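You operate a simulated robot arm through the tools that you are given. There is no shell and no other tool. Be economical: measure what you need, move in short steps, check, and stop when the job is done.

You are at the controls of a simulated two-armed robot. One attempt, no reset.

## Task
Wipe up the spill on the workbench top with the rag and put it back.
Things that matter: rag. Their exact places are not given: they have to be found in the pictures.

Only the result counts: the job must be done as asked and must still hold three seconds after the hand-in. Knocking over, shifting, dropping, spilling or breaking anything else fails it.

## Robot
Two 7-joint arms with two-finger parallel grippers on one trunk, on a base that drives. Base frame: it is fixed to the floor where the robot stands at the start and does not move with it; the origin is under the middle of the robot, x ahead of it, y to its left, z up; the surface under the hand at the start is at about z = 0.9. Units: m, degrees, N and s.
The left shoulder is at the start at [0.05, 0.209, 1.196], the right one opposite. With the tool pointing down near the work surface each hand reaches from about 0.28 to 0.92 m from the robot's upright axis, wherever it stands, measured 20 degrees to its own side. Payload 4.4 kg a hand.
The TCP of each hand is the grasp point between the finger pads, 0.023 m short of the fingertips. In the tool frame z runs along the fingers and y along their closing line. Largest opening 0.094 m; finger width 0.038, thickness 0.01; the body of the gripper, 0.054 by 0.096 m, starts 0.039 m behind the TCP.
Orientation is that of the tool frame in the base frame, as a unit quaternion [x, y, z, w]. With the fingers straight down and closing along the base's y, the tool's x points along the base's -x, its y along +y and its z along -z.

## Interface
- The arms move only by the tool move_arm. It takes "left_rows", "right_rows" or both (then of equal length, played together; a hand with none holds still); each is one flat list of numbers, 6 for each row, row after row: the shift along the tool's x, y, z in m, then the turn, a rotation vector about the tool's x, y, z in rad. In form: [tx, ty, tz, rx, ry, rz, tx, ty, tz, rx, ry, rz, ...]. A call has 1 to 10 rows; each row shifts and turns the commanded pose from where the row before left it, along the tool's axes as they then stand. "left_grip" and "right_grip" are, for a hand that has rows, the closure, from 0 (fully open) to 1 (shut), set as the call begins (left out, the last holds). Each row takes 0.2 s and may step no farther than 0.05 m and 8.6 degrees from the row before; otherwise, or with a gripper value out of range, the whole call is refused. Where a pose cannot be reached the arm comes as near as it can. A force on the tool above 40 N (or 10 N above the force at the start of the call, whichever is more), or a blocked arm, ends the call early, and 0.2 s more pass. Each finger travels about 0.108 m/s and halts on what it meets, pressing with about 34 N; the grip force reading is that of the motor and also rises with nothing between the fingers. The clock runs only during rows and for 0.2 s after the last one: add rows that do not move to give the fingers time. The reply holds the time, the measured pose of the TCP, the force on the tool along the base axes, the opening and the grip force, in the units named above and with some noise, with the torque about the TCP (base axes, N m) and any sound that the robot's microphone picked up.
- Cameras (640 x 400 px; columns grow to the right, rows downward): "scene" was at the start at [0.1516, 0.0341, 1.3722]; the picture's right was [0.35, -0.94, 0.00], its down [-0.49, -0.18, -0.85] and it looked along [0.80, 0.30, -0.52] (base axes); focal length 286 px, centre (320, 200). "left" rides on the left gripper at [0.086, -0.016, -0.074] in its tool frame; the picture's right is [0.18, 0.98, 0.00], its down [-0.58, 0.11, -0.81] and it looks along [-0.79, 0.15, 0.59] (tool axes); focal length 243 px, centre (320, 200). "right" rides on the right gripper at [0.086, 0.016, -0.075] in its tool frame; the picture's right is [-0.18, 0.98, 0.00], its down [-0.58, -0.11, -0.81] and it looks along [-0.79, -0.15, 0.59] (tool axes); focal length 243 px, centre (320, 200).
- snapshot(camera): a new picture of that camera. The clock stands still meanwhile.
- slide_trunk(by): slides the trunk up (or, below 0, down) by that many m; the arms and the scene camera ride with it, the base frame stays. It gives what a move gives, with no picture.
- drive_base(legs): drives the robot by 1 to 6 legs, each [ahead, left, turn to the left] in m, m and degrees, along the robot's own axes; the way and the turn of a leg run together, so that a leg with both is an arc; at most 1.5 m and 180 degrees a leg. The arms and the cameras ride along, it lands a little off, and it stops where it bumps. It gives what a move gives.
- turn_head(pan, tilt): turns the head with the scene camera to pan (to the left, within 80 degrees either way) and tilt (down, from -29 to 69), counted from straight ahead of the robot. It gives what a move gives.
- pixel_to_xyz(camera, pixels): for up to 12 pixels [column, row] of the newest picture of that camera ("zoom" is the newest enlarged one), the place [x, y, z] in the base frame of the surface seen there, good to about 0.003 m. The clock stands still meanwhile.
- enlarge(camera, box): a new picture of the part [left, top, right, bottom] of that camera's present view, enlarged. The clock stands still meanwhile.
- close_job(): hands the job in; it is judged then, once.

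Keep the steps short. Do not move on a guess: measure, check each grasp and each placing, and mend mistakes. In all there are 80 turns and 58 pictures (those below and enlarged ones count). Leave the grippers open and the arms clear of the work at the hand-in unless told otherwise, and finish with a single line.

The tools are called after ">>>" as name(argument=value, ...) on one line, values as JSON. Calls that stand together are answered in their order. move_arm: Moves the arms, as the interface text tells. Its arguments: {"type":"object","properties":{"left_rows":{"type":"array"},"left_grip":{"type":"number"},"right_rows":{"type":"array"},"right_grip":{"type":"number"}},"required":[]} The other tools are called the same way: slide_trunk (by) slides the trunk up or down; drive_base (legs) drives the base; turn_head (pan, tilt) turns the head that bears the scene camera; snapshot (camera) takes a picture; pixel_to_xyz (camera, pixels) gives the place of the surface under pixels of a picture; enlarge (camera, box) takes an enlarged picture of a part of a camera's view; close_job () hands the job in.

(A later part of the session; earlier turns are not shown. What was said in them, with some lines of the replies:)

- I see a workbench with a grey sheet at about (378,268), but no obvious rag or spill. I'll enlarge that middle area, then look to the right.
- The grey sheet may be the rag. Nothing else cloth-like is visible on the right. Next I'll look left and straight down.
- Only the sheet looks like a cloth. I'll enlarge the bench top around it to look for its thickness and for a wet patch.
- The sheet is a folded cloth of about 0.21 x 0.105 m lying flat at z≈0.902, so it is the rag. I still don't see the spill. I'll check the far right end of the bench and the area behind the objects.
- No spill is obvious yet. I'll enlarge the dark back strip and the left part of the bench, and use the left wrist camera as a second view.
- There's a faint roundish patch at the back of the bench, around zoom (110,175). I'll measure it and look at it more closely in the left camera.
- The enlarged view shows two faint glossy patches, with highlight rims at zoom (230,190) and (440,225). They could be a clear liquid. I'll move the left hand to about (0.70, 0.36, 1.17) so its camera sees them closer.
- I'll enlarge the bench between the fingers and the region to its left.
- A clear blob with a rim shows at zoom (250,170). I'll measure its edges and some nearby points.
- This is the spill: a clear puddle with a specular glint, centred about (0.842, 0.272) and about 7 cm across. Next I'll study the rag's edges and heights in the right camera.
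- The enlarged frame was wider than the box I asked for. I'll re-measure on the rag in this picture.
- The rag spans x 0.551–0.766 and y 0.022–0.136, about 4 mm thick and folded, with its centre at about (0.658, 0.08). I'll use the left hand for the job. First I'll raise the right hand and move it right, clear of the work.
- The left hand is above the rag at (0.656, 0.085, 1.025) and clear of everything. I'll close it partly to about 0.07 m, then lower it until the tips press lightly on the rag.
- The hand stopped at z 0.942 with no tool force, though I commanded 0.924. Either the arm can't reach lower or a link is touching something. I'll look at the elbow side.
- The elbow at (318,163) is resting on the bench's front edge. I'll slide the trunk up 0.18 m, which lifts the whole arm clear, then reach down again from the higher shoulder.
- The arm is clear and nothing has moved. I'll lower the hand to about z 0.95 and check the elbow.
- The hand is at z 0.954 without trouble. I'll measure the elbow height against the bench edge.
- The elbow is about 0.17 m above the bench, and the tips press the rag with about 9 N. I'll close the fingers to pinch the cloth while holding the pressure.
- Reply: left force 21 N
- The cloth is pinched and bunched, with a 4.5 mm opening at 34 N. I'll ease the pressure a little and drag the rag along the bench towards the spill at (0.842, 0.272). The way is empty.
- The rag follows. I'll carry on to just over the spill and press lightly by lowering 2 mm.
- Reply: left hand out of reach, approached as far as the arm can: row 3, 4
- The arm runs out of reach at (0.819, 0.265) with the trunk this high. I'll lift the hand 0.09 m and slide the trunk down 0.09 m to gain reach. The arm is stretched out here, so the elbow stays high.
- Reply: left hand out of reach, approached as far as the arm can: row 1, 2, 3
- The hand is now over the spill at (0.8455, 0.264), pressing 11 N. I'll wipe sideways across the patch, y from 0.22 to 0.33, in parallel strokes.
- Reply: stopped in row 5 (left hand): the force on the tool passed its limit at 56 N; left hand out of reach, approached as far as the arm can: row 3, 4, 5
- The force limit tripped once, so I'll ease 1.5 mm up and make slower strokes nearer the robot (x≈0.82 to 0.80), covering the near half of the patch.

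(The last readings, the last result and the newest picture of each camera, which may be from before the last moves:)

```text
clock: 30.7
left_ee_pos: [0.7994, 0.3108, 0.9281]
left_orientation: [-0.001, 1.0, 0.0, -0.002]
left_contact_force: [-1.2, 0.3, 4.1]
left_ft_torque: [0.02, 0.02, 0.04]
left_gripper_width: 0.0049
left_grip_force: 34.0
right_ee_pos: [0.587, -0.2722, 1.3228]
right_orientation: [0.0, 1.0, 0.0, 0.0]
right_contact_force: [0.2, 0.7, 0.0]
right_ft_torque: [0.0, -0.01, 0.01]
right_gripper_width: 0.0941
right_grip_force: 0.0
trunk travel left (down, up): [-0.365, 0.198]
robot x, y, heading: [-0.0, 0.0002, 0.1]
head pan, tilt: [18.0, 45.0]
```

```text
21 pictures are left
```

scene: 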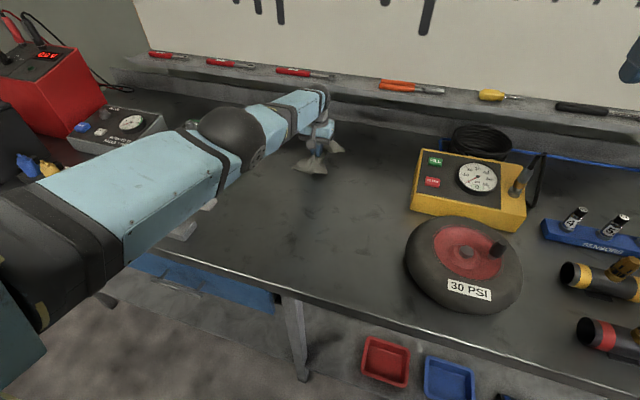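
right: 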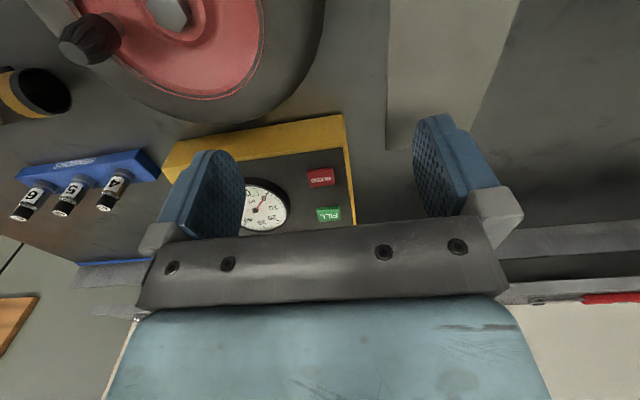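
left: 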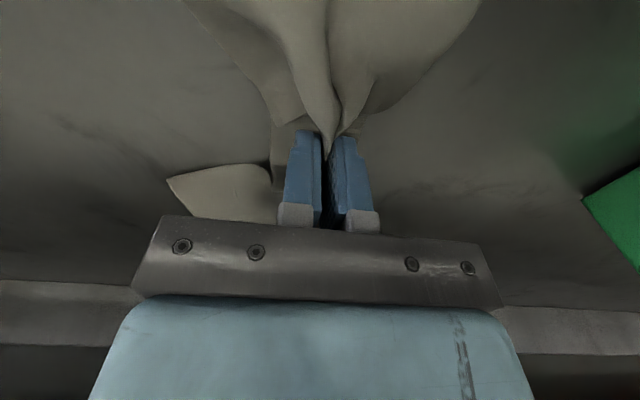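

I'll lift the rag 0.1 m and draw it back towards its home, then inspect the spill area from the scene camera.

>>> move_arm(left_rows=[0, 0, -0.035, 0, 0, 0, 0, 0, -0.035, 0, 0, 0, 0, 0, -0.035, 0, 0, 0, 0.024, -0.038, 0, 0, 0, 0, 0.024, -0.038, 0, 0, 0, 0, 0.024, -0.038, 0, 0, 0, 0, 0.024, -0.038, 0, 0, 0, 0, 0.024, -0.038, 0, 0, 0, 0, 0.024, -0.038, 0, 0, 0, 0])

>>> enlarge(camera="scene", box=[220, 100, 400, 210])

>>> pixel_to_xyz(camera="zoom", pixels=[[200, 100], [300, 100], [300, 150], [250, 200], [400, 150]])

```text
clock: 32.7
left_ee_pos: [0.6549, 0.0798, 1.0329]
left_orientation: [-0.001, 1.0, 0.001, -0.003]
left_contact_force: [-0.3, -0.6, 0.2]
left_ft_torque: [0.03, 0.02, 0.01]
left_gripper_width: 0.0048
left_grip_force: 34.6
right_ee_pos: [0.5867, -0.2729, 1.322]
right_orientation: [0.0, 1.0, 0.001, 0.0]
right_contact_force: [-0.3, -0.9, -0.1]
right_ft_torque: [0.03, 0.0, 0.01]
right_gripper_width: 0.094
right_grip_force: 0.2
trunk travel left (down, up): [-0.365, 0.198]
robot x, y, heading: [0.0012, 0.0004, -0.1]
head pan, tilt: [18.0, 45.0]
```

```text
3.56 times, centred on (310, 155) of scene
```

zoom: 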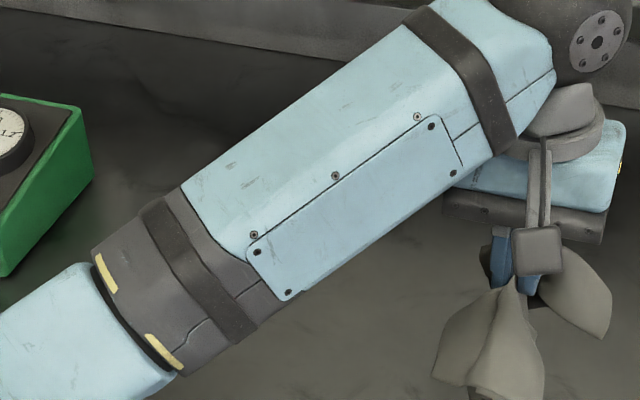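

```text
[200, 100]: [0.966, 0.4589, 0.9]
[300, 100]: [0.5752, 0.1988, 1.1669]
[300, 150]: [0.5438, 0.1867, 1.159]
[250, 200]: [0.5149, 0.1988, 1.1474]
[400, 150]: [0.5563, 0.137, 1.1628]
```

The arm hides the area. The left camera should see it to the side, so I'll try that.

>>> snapshot(camera="left")

>>> pixel_to_xyz(camera="left", pixels=[[450, 100], [500, 120], [500, 180], [550, 150], [600, 180]])

```text
19 pictures are left
```

left: 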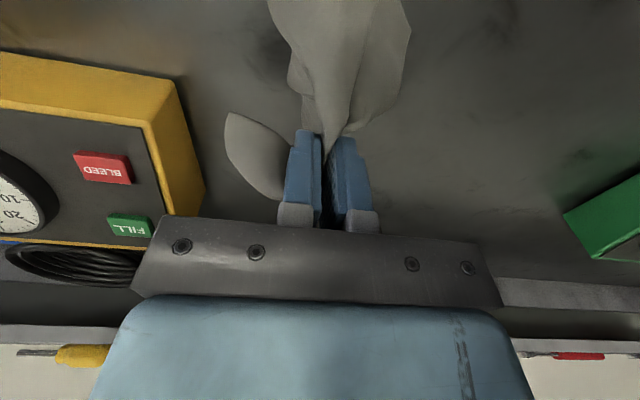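

```text
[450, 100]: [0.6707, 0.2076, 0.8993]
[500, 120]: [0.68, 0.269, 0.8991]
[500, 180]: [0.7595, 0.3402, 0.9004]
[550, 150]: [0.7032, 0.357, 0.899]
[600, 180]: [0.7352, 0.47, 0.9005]
```

The spill spot should be near (430,190). I'll enlarge there.

>>> enlarge(camera="left", box=[370, 130, 530, 240])

>>> pixel_to_xyz(camera="zoom", pixels=[[150, 200], [250, 200], [250, 260], [180, 270], [300, 300], [120, 320]])

```text
3.64 times, centred on (450, 185) of left
```

zoom: 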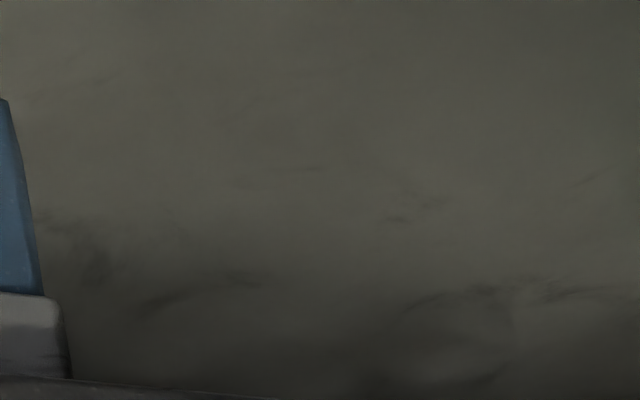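

```text
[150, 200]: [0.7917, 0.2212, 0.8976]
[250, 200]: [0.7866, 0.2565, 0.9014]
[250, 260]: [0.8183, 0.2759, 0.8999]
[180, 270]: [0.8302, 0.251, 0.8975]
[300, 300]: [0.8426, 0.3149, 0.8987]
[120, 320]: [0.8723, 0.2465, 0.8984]
```

The original rim seems gone at zoom (230,295), but a faint oval at (450,340) needs a check. I'll return the left hand to the earlier viewing pose (0.706, 0.356, 1.167), still holding the rag.

>>> move_arm(left_rows=[-0.0063, 0.0345, -0.0168, 0, 0, 0, -0.0063, 0.0345, -0.0168, 0, 0, 0, -0.0063, 0.0345, -0.0168, 0, 0, 0, -0.0063, 0.0345, -0.0168, 0, 0, 0, -0.0063, 0.0345, -0.0168, 0, 0, 0, -0.0063, 0.0345, -0.0168, 0, 0, 0, -0.0063, 0.0345, -0.0168, 0, 0, 0, -0.0063, 0.0345, -0.0168, 0, 0, 0])

>>> enlarge(camera="left", box=[200, 60, 320, 140])

>>> enlarge(camera="left", box=[130, 20, 430, 200])

```text
clock: 34.5
left_ee_pos: [0.7078, 0.3591, 1.1662]
left_orientation: [-0.001, 1.0, 0.0, -0.002]
left_contact_force: [0.4, 0.1, 0.4]
left_ft_torque: [0.03, 0.04, -0.01]
left_gripper_width: 0.0046
left_grip_force: 34.3
right_ee_pos: [0.5871, -0.272, 1.3215]
right_orientation: [0.0, 1.0, 0.0, 0.0]
right_contact_force: [-0.5, 0.0, 0.0]
right_ft_torque: [0.0, -0.04, -0.01]
right_gripper_width: 0.0942
right_grip_force: 0.0
trunk travel left (down, up): [-0.365, 0.198]
robot x, y, heading: [-0.0018, -0.0, 0.2]
head pan, tilt: [18.0, 45.0]
```

```text
5.00 times, centred on (260, 100) of left
```

zoom: 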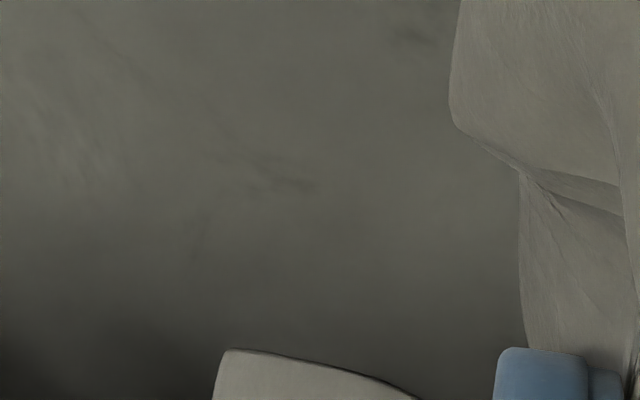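

```text
2.13 times, centred on (280, 110) of left
```

zoom: 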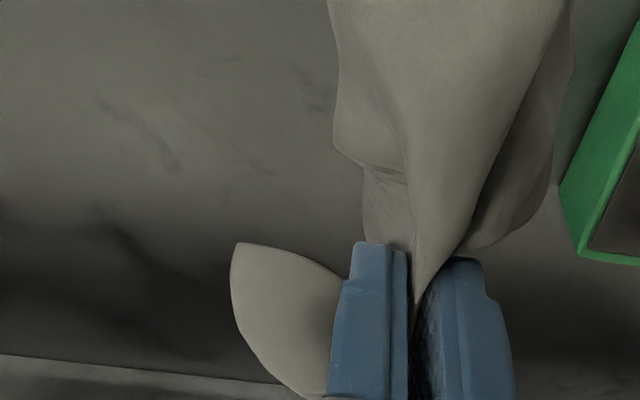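

The puddle is gone: there is no rim and no glint. To check the faint oval near (0.83, 0.41), I'll shift the hand 0.11 m left so the rag doesn't hide it.

>>> move_arm(left_rows=[0.005, 0.037, -0.01, 0, 0, 0, 0.005, 0.037, -0.01, 0, 0, 0, 0.005, 0.037, -0.01, 0, 0, 0])

>>> enlarge(camera="left", box=[150, 50, 300, 150])

>>> pixel_to_xyz(camera="zoom", pixels=[[100, 200], [300, 200], [400, 200], [300, 300], [300, 100]])

```text
clock: 35.3
left_ee_pos: [0.6915, 0.4699, 1.1978]
left_orientation: [0.0, 1.0, 0.0, -0.003]
left_contact_force: [0.1, -0.9, -0.8]
left_ft_torque: [0.0, 0.05, 0.01]
left_gripper_width: 0.005
left_grip_force: 34.0
right_ee_pos: [0.5864, -0.271, 1.3221]
right_orientation: [-0.001, 1.0, 0.0, 0.0]
right_contact_force: [0.2, 0.1, -0.3]
right_ft_torque: [0.02, 0.0, -0.01]
right_gripper_width: 0.094
right_grip_force: 0.0
trunk travel left (down, up): [-0.365, 0.198]
robot x, y, heading: [0.0006, -0.0023, 0.0]
head pan, tilt: [18.0, 45.0]
```

```text
4.00 times, centred on (225, 100) of left
```

zoom: 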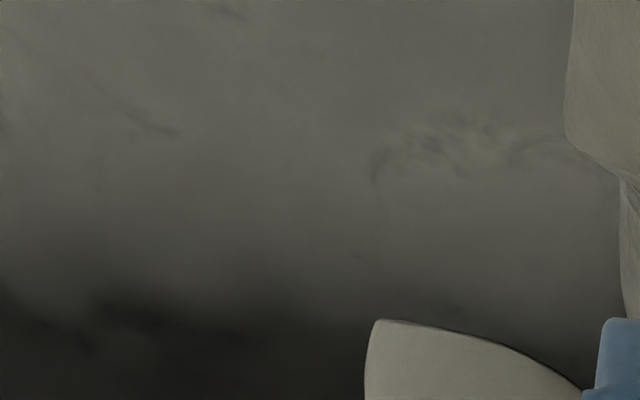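

```text
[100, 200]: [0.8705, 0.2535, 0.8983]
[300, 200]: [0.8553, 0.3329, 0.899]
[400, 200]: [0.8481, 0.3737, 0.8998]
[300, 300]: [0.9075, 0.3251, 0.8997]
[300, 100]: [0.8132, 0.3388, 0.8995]
```

That patch is only scuff texture with no liquid rim, so the bench is clean. Now I'll return the rag: raise the trunk 0.09 m to keep the elbow clear, then carry the rag above its home (0.656, 0.079).

>>> slide_trunk(by=0.09)

>>> move_arm(left_rows=[0.0036, -0.039, 0.018, 0, 0, 0, 0.0036, -0.039, 0.018, 0, 0, 0, 0.0036, -0.039, 0.018, 0, 0, 0, 0.0036, -0.039, 0.018, 0, 0, 0, 0.0036, -0.039, 0.018, 0, 0, 0, 0.0036, -0.039, 0.018, 0, 0, 0, 0.0036, -0.039, 0.018, 0, 0, 0, 0.0036, -0.039, 0.018, 0, 0, 0, 0.0036, -0.039, 0.018, 0, 0, 0, 0.0036, -0.039, 0.018, 0, 0, 0])

>>> snapshot(camera="scene")

```text
clock: 36.5
left_ee_pos: [0.6915, 0.4688, 1.2854]
left_orientation: [-0.001, 1.0, 0.0, -0.003]
left_contact_force: [-0.4, 0.7, -0.4]
left_ft_torque: [-0.03, -0.01, -0.04]
left_gripper_width: 0.0045
left_grip_force: 33.8
right_ee_pos: [0.5883, -0.2713, 1.4111]
right_orientation: [0.001, 1.0, 0.001, 0.0]
right_contact_force: [0.7, -0.1, 0.4]
right_ft_torque: [0.01, -0.02, 0.0]
right_gripper_width: 0.0942
right_grip_force: 0.1
trunk travel left (down, up): [-0.455, 0.108]
robot x, y, heading: [-0.0008, -0.0014, -0.2]
head pan, tilt: [18.0, 45.0]
```

```text
clock: 38.7
left_ee_pos: [0.6565, 0.0777, 1.1067]
left_orientation: [-0.001, 1.0, 0.001, -0.002]
left_contact_force: [0.8, 0.2, -0.3]
left_ft_torque: [0.03, -0.01, 0.03]
left_gripper_width: 0.0047
left_grip_force: 33.5
right_ee_pos: [0.5882, -0.2739, 1.4106]
right_orientation: [0.0, 1.0, 0.001, 0.0]
right_contact_force: [-0.5, -0.6, -0.3]
right_ft_torque: [0.04, 0.01, -0.03]
right_gripper_width: 0.0942
right_grip_force: 0.1
trunk travel left (down, up): [-0.455, 0.108]
robot x, y, heading: [0.0018, -0.0006, 0.3]
head pan, tilt: [18.0, 45.0]
```

```text
14 pictures are left
```

scene: 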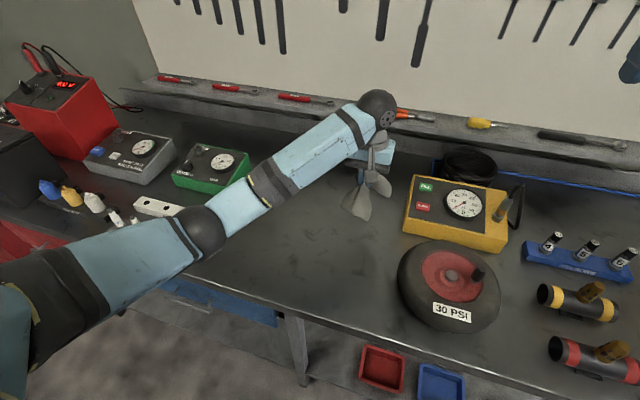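

The rag is above its home. I'll lower it to z≈0.928 in short steps.

>>> move_arm(left_rows=[0, 0, 0.03, 0, 0, 0, 0, 0, 0.03, 0, 0, 0, 0, 0, 0.03, 0, 0, 0, 0, 0, 0.03, 0, 0, 0, 0, 0, 0.03, 0, 0, 0, 0, 0, 0.02, 0, 0, 0, 0, 0, 0.009, 0, 0, 0, 0, 0, 0, 0, 0, 0])

>>> enlarge(camera="scene", box=[300, 130, 460, 230])

>>> snapshot(camera="left")

```text
clock: 40.5
left_ee_pos: [0.656, 0.0801, 0.9287]
left_orientation: [-0.001, 1.0, 0.0, -0.002]
left_contact_force: [0.2, 0.2, 2.5]
left_ft_torque: [-0.01, 0.0, -0.02]
left_gripper_width: 0.0048
left_grip_force: 34.2
right_ee_pos: [0.5879, -0.2712, 1.411]
right_orientation: [0.0, 1.0, 0.0, 0.001]
right_contact_force: [-0.2, -0.5, 0.6]
right_ft_torque: [0.02, -0.03, 0.04]
right_gripper_width: 0.0941
right_grip_force: 0.0
trunk travel left (down, up): [-0.455, 0.108]
robot x, y, heading: [0.0005, 0.0005, 0.1]
head pan, tilt: [18.0, 45.0]
```

```text
4.00 times, centred on (380, 180) of scene
```

zoom: 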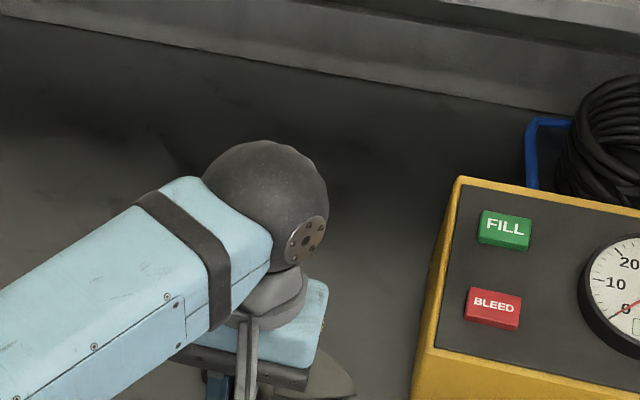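

```text
12 pictures are left
```

left: 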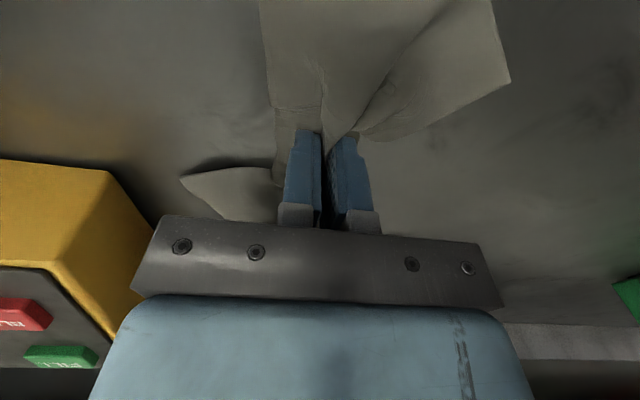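

The rag is down at its home with light contact of 2.5 N. I'll open the fingers gently, wait, and rise straight up 0.15 m.

>>> move_arm(left_rows=[0, 0, 0, 0, 0, 0, 0, 0, 0, 0, 0, 0, 0, 0, 0, 0, 0, 0, 0, 0, 0, 0, 0, 0, 0, 0, 0, 0, 0, 0, 0, 0, -0.01, 0, 0, 0, 0, 0, -0.03, 0, 0, 0, 0, 0, -0.04, 0, 0, 0, 0, 0, -0.04, 0, 0, 0, 0, 0, -0.04, 0, 0, 0], left_grip=0.0)

>>> snapshot(camera="left")

```text
clock: 42.7
left_ee_pos: [0.6533, 0.0799, 1.0869]
left_orientation: [0.001, 1.0, 0.0, -0.003]
left_contact_force: [-0.4, -0.5, 0.4]
left_ft_torque: [-0.04, 0.03, 0.03]
left_gripper_width: 0.0941
left_grip_force: 0.1
right_ee_pos: [0.5865, -0.2721, 1.4116]
right_orientation: [0.0, 1.0, 0.0, 0.0]
right_contact_force: [0.5, 0.9, 0.2]
right_ft_torque: [-0.02, -0.01, 0.0]
right_gripper_width: 0.094
right_grip_force: 0.1
trunk travel left (down, up): [-0.455, 0.108]
robot x, y, heading: [0.0021, -0.0036, 0.0]
head pan, tilt: [18.0, 45.0]
```

```text
11 pictures are left
```

left: 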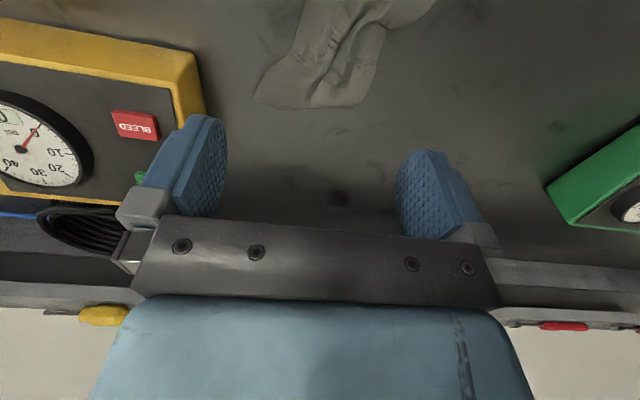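

The rag is released. I'll move the left hand left and up, out of the view, then look at the rag and the bench from the scene camera.

>>> move_arm(left_rows=[0.012, 0.04, -0.015, 0, 0, 0, 0.012, 0.04, -0.015, 0, 0, 0, 0.012, 0.04, -0.015, 0, 0, 0, 0.012, 0.04, -0.015, 0, 0, 0, 0.012, 0.04, -0.015, 0, 0, 0, 0.012, 0.04, -0.015, 0, 0, 0, 0.012, 0.04, -0.015, 0, 0, 0, 0.012, 0.04, -0.015, 0, 0, 0, 0.012, 0.04, -0.015, 0, 0, 0, 0.012, 0.04, -0.015, 0, 0, 0])

>>> snapshot(camera="scene")

>>> enlarge(camera="scene", box=[280, 120, 440, 240])

```text
clock: 44.9
left_ee_pos: [0.5336, 0.4801, 1.2386]
left_orientation: [0.0, 1.0, 0.001, -0.002]
left_contact_force: [-0.5, 0.2, -0.4]
left_ft_torque: [-0.02, 0.04, 0.01]
left_gripper_width: 0.0938
left_grip_force: 0.1
right_ee_pos: [0.5868, -0.2715, 1.4111]
right_orientation: [0.0, 1.0, 0.0, 0.0]
right_contact_force: [-0.5, -0.6, 0.2]
right_ft_torque: [-0.01, -0.01, -0.01]
right_gripper_width: 0.0941
right_grip_force: 0.2
trunk travel left (down, up): [-0.455, 0.108]
robot x, y, heading: [-0.0029, -0.0034, -0.2]
head pan, tilt: [18.0, 45.0]
```

```text
10 pictures are left
```

scene: 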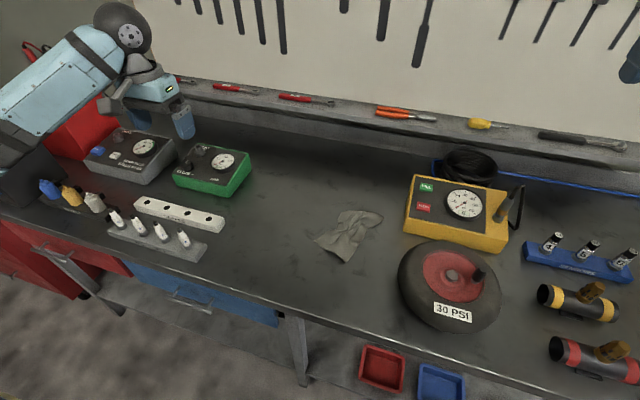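

```text
3.33 times, centred on (360, 180) of scene
```

zoom: 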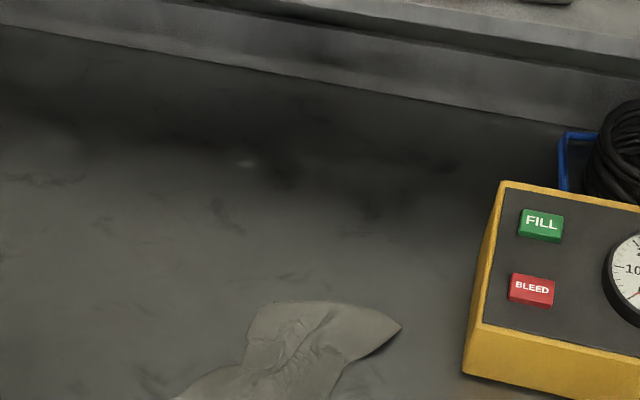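

The rag lies at home, crumpled. A small bright glint shows at zoom (247,162), so I'll measure and enlarge it.

>>> pixel_to_xyz(camera="zoom", pixels=[[247, 162], [240, 160], [258, 164], [285, 310], [370, 325], [300, 350]])

>>> enlarge(camera="scene", box=[308, 148, 368, 188])

>>> pixel_to_xyz(camera="scene", pixels=[[345, 213], [380, 217], [317, 240], [346, 258], [350, 235], [370, 228], [335, 245]])

```text
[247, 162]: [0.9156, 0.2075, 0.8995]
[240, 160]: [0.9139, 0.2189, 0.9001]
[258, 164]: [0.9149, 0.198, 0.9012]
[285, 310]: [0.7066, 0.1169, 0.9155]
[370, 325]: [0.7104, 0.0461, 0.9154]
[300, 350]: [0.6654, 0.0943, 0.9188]
```

```text
10.00 times, centred on (338, 168) of scene
```

zoom: 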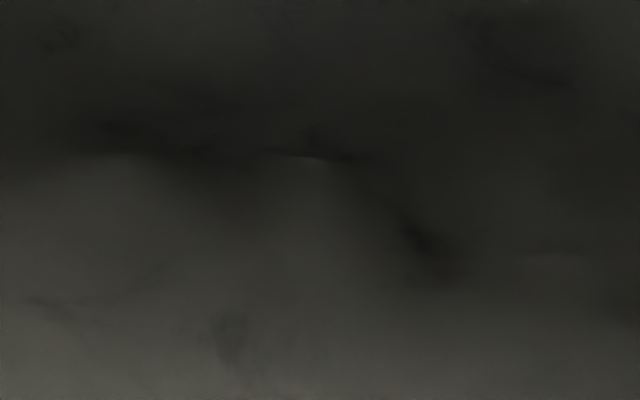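

```text
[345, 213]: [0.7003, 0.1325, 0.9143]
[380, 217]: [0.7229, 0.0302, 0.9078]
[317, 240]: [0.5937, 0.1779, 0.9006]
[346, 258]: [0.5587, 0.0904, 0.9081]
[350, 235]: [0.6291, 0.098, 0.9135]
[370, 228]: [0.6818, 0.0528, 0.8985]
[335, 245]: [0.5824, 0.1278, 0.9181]
```

The rag sits around its old place: x 0.56–0.72, y 0.03–0.18. The glint at (0.915, 0.208) is tiny and could be texture. I'll bring the empty left hand to about (0.72, 0.28, 1.19) for a close, clear look at the whole wiped area.

>>> move_arm(left_rows=[-0.031, -0.033, 0.008, 0, 0, 0, -0.031, -0.033, 0.008, 0, 0, 0, -0.031, -0.033, 0.008, 0, 0, 0, -0.031, -0.033, 0.008, 0, 0, 0, -0.031, -0.033, 0.008, 0, 0, 0, -0.031, -0.033, 0.008, 0, 0, 0])

>>> enlarge(camera="left", box=[200, 30, 430, 190])

>>> pixel_to_xyz(camera="zoom", pixels=[[150, 150], [300, 150], [300, 250], [450, 150], [200, 300], [400, 300]])

```text
clock: 46.3
left_ee_pos: [0.723, 0.2814, 1.1877]
left_orientation: [0.0, 1.0, 0.0, -0.003]
left_contact_force: [-0.2, -0.4, -0.2]
left_ft_torque: [0.02, 0.0, 0.02]
left_gripper_width: 0.094
left_grip_force: 0.1
right_ee_pos: [0.5902, -0.2733, 1.4105]
right_orientation: [0.001, 1.0, 0.001, -0.001]
right_contact_force: [0.1, -1.2, -0.2]
right_ft_torque: [0.03, 0.0, 0.0]
right_gripper_width: 0.0942
right_grip_force: 0.2
trunk travel left (down, up): [-0.455, 0.108]
robot x, y, heading: [0.0002, -0.0024, -0.0]
head pan, tilt: [18.0, 45.0]
```

```text
2.50 times, centred on (315, 110) of left
```

zoom: 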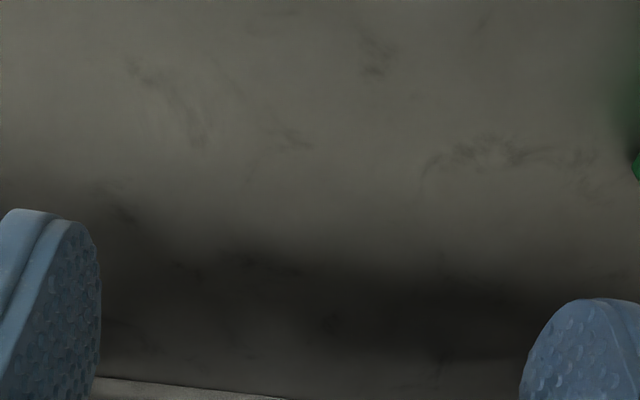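

```text
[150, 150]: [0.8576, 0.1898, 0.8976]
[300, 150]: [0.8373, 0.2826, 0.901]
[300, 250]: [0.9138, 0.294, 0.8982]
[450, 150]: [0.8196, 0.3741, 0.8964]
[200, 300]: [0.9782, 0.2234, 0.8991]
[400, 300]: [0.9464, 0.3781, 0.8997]
```

The wiped area is clean: there is no rim or glint anywhere around (0.84, 0.27) or (0.915, 0.208). I'll retreat the left hand to its starting area and take a last look.

>>> move_arm(left_rows=[0.031, 0.033, -0.008, 0, 0, 0, 0.031, 0.033, -0.008, 0, 0, 0, 0.031, 0.033, -0.008, 0, 0, 0, 0.031, 0.033, -0.008, 0, 0, 0, 0.031, 0.033, -0.008, 0, 0, 0, 0.031, 0.033, -0.008, 0, 0, 0])

>>> enlarge(camera="scene", box=[270, 180, 430, 280])

>>> pixel_to_xyz(camera="zoom", pixels=[[305, 130], [440, 150], [190, 235], [305, 300], [310, 215]])

```text
clock: 47.7
left_ee_pos: [0.5336, 0.4805, 1.2391]
left_orientation: [-0.001, 1.0, -0.001, 0.0]
left_contact_force: [0.1, -0.2, 0.2]
left_ft_torque: [-0.01, -0.06, -0.01]
left_gripper_width: 0.094
left_grip_force: 0.1
right_ee_pos: [0.5852, -0.2713, 1.4132]
right_orientation: [-0.001, 1.0, -0.001, 0.001]
right_contact_force: [0.3, 0.5, 0.5]
right_ft_torque: [-0.04, 0.0, 0.01]
right_gripper_width: 0.0941
right_grip_force: 0.1
trunk travel left (down, up): [-0.455, 0.108]
robot x, y, heading: [-0.0008, -0.0012, 0.1]
head pan, tilt: [18.0, 45.0]
```

```text
4.00 times, centred on (350, 230) of scene
```

zoom: 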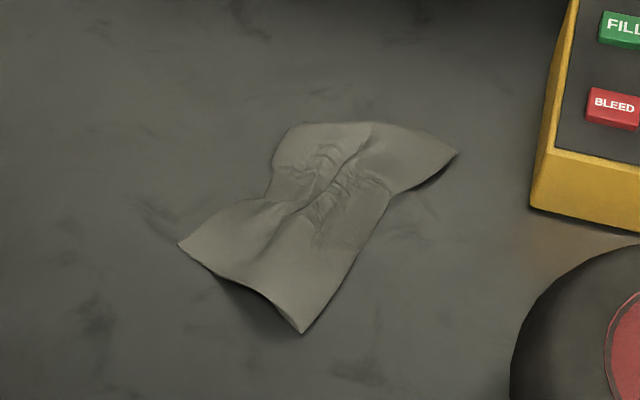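

```text
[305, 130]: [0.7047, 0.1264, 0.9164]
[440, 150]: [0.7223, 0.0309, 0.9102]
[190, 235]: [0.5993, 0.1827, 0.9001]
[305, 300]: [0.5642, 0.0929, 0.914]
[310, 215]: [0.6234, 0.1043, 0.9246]
```

The rag is centred within about 3 cm of its old place, the bench is clean, both grippers are open and the arms are clear. I'm handing in.

>>> close_job()

```text
The job is handed in.
```

The spill is wiped up and the rag is back within about 3 cm of where it was, though crumpled rather than flat; nothing else on the bench appears to have moved.
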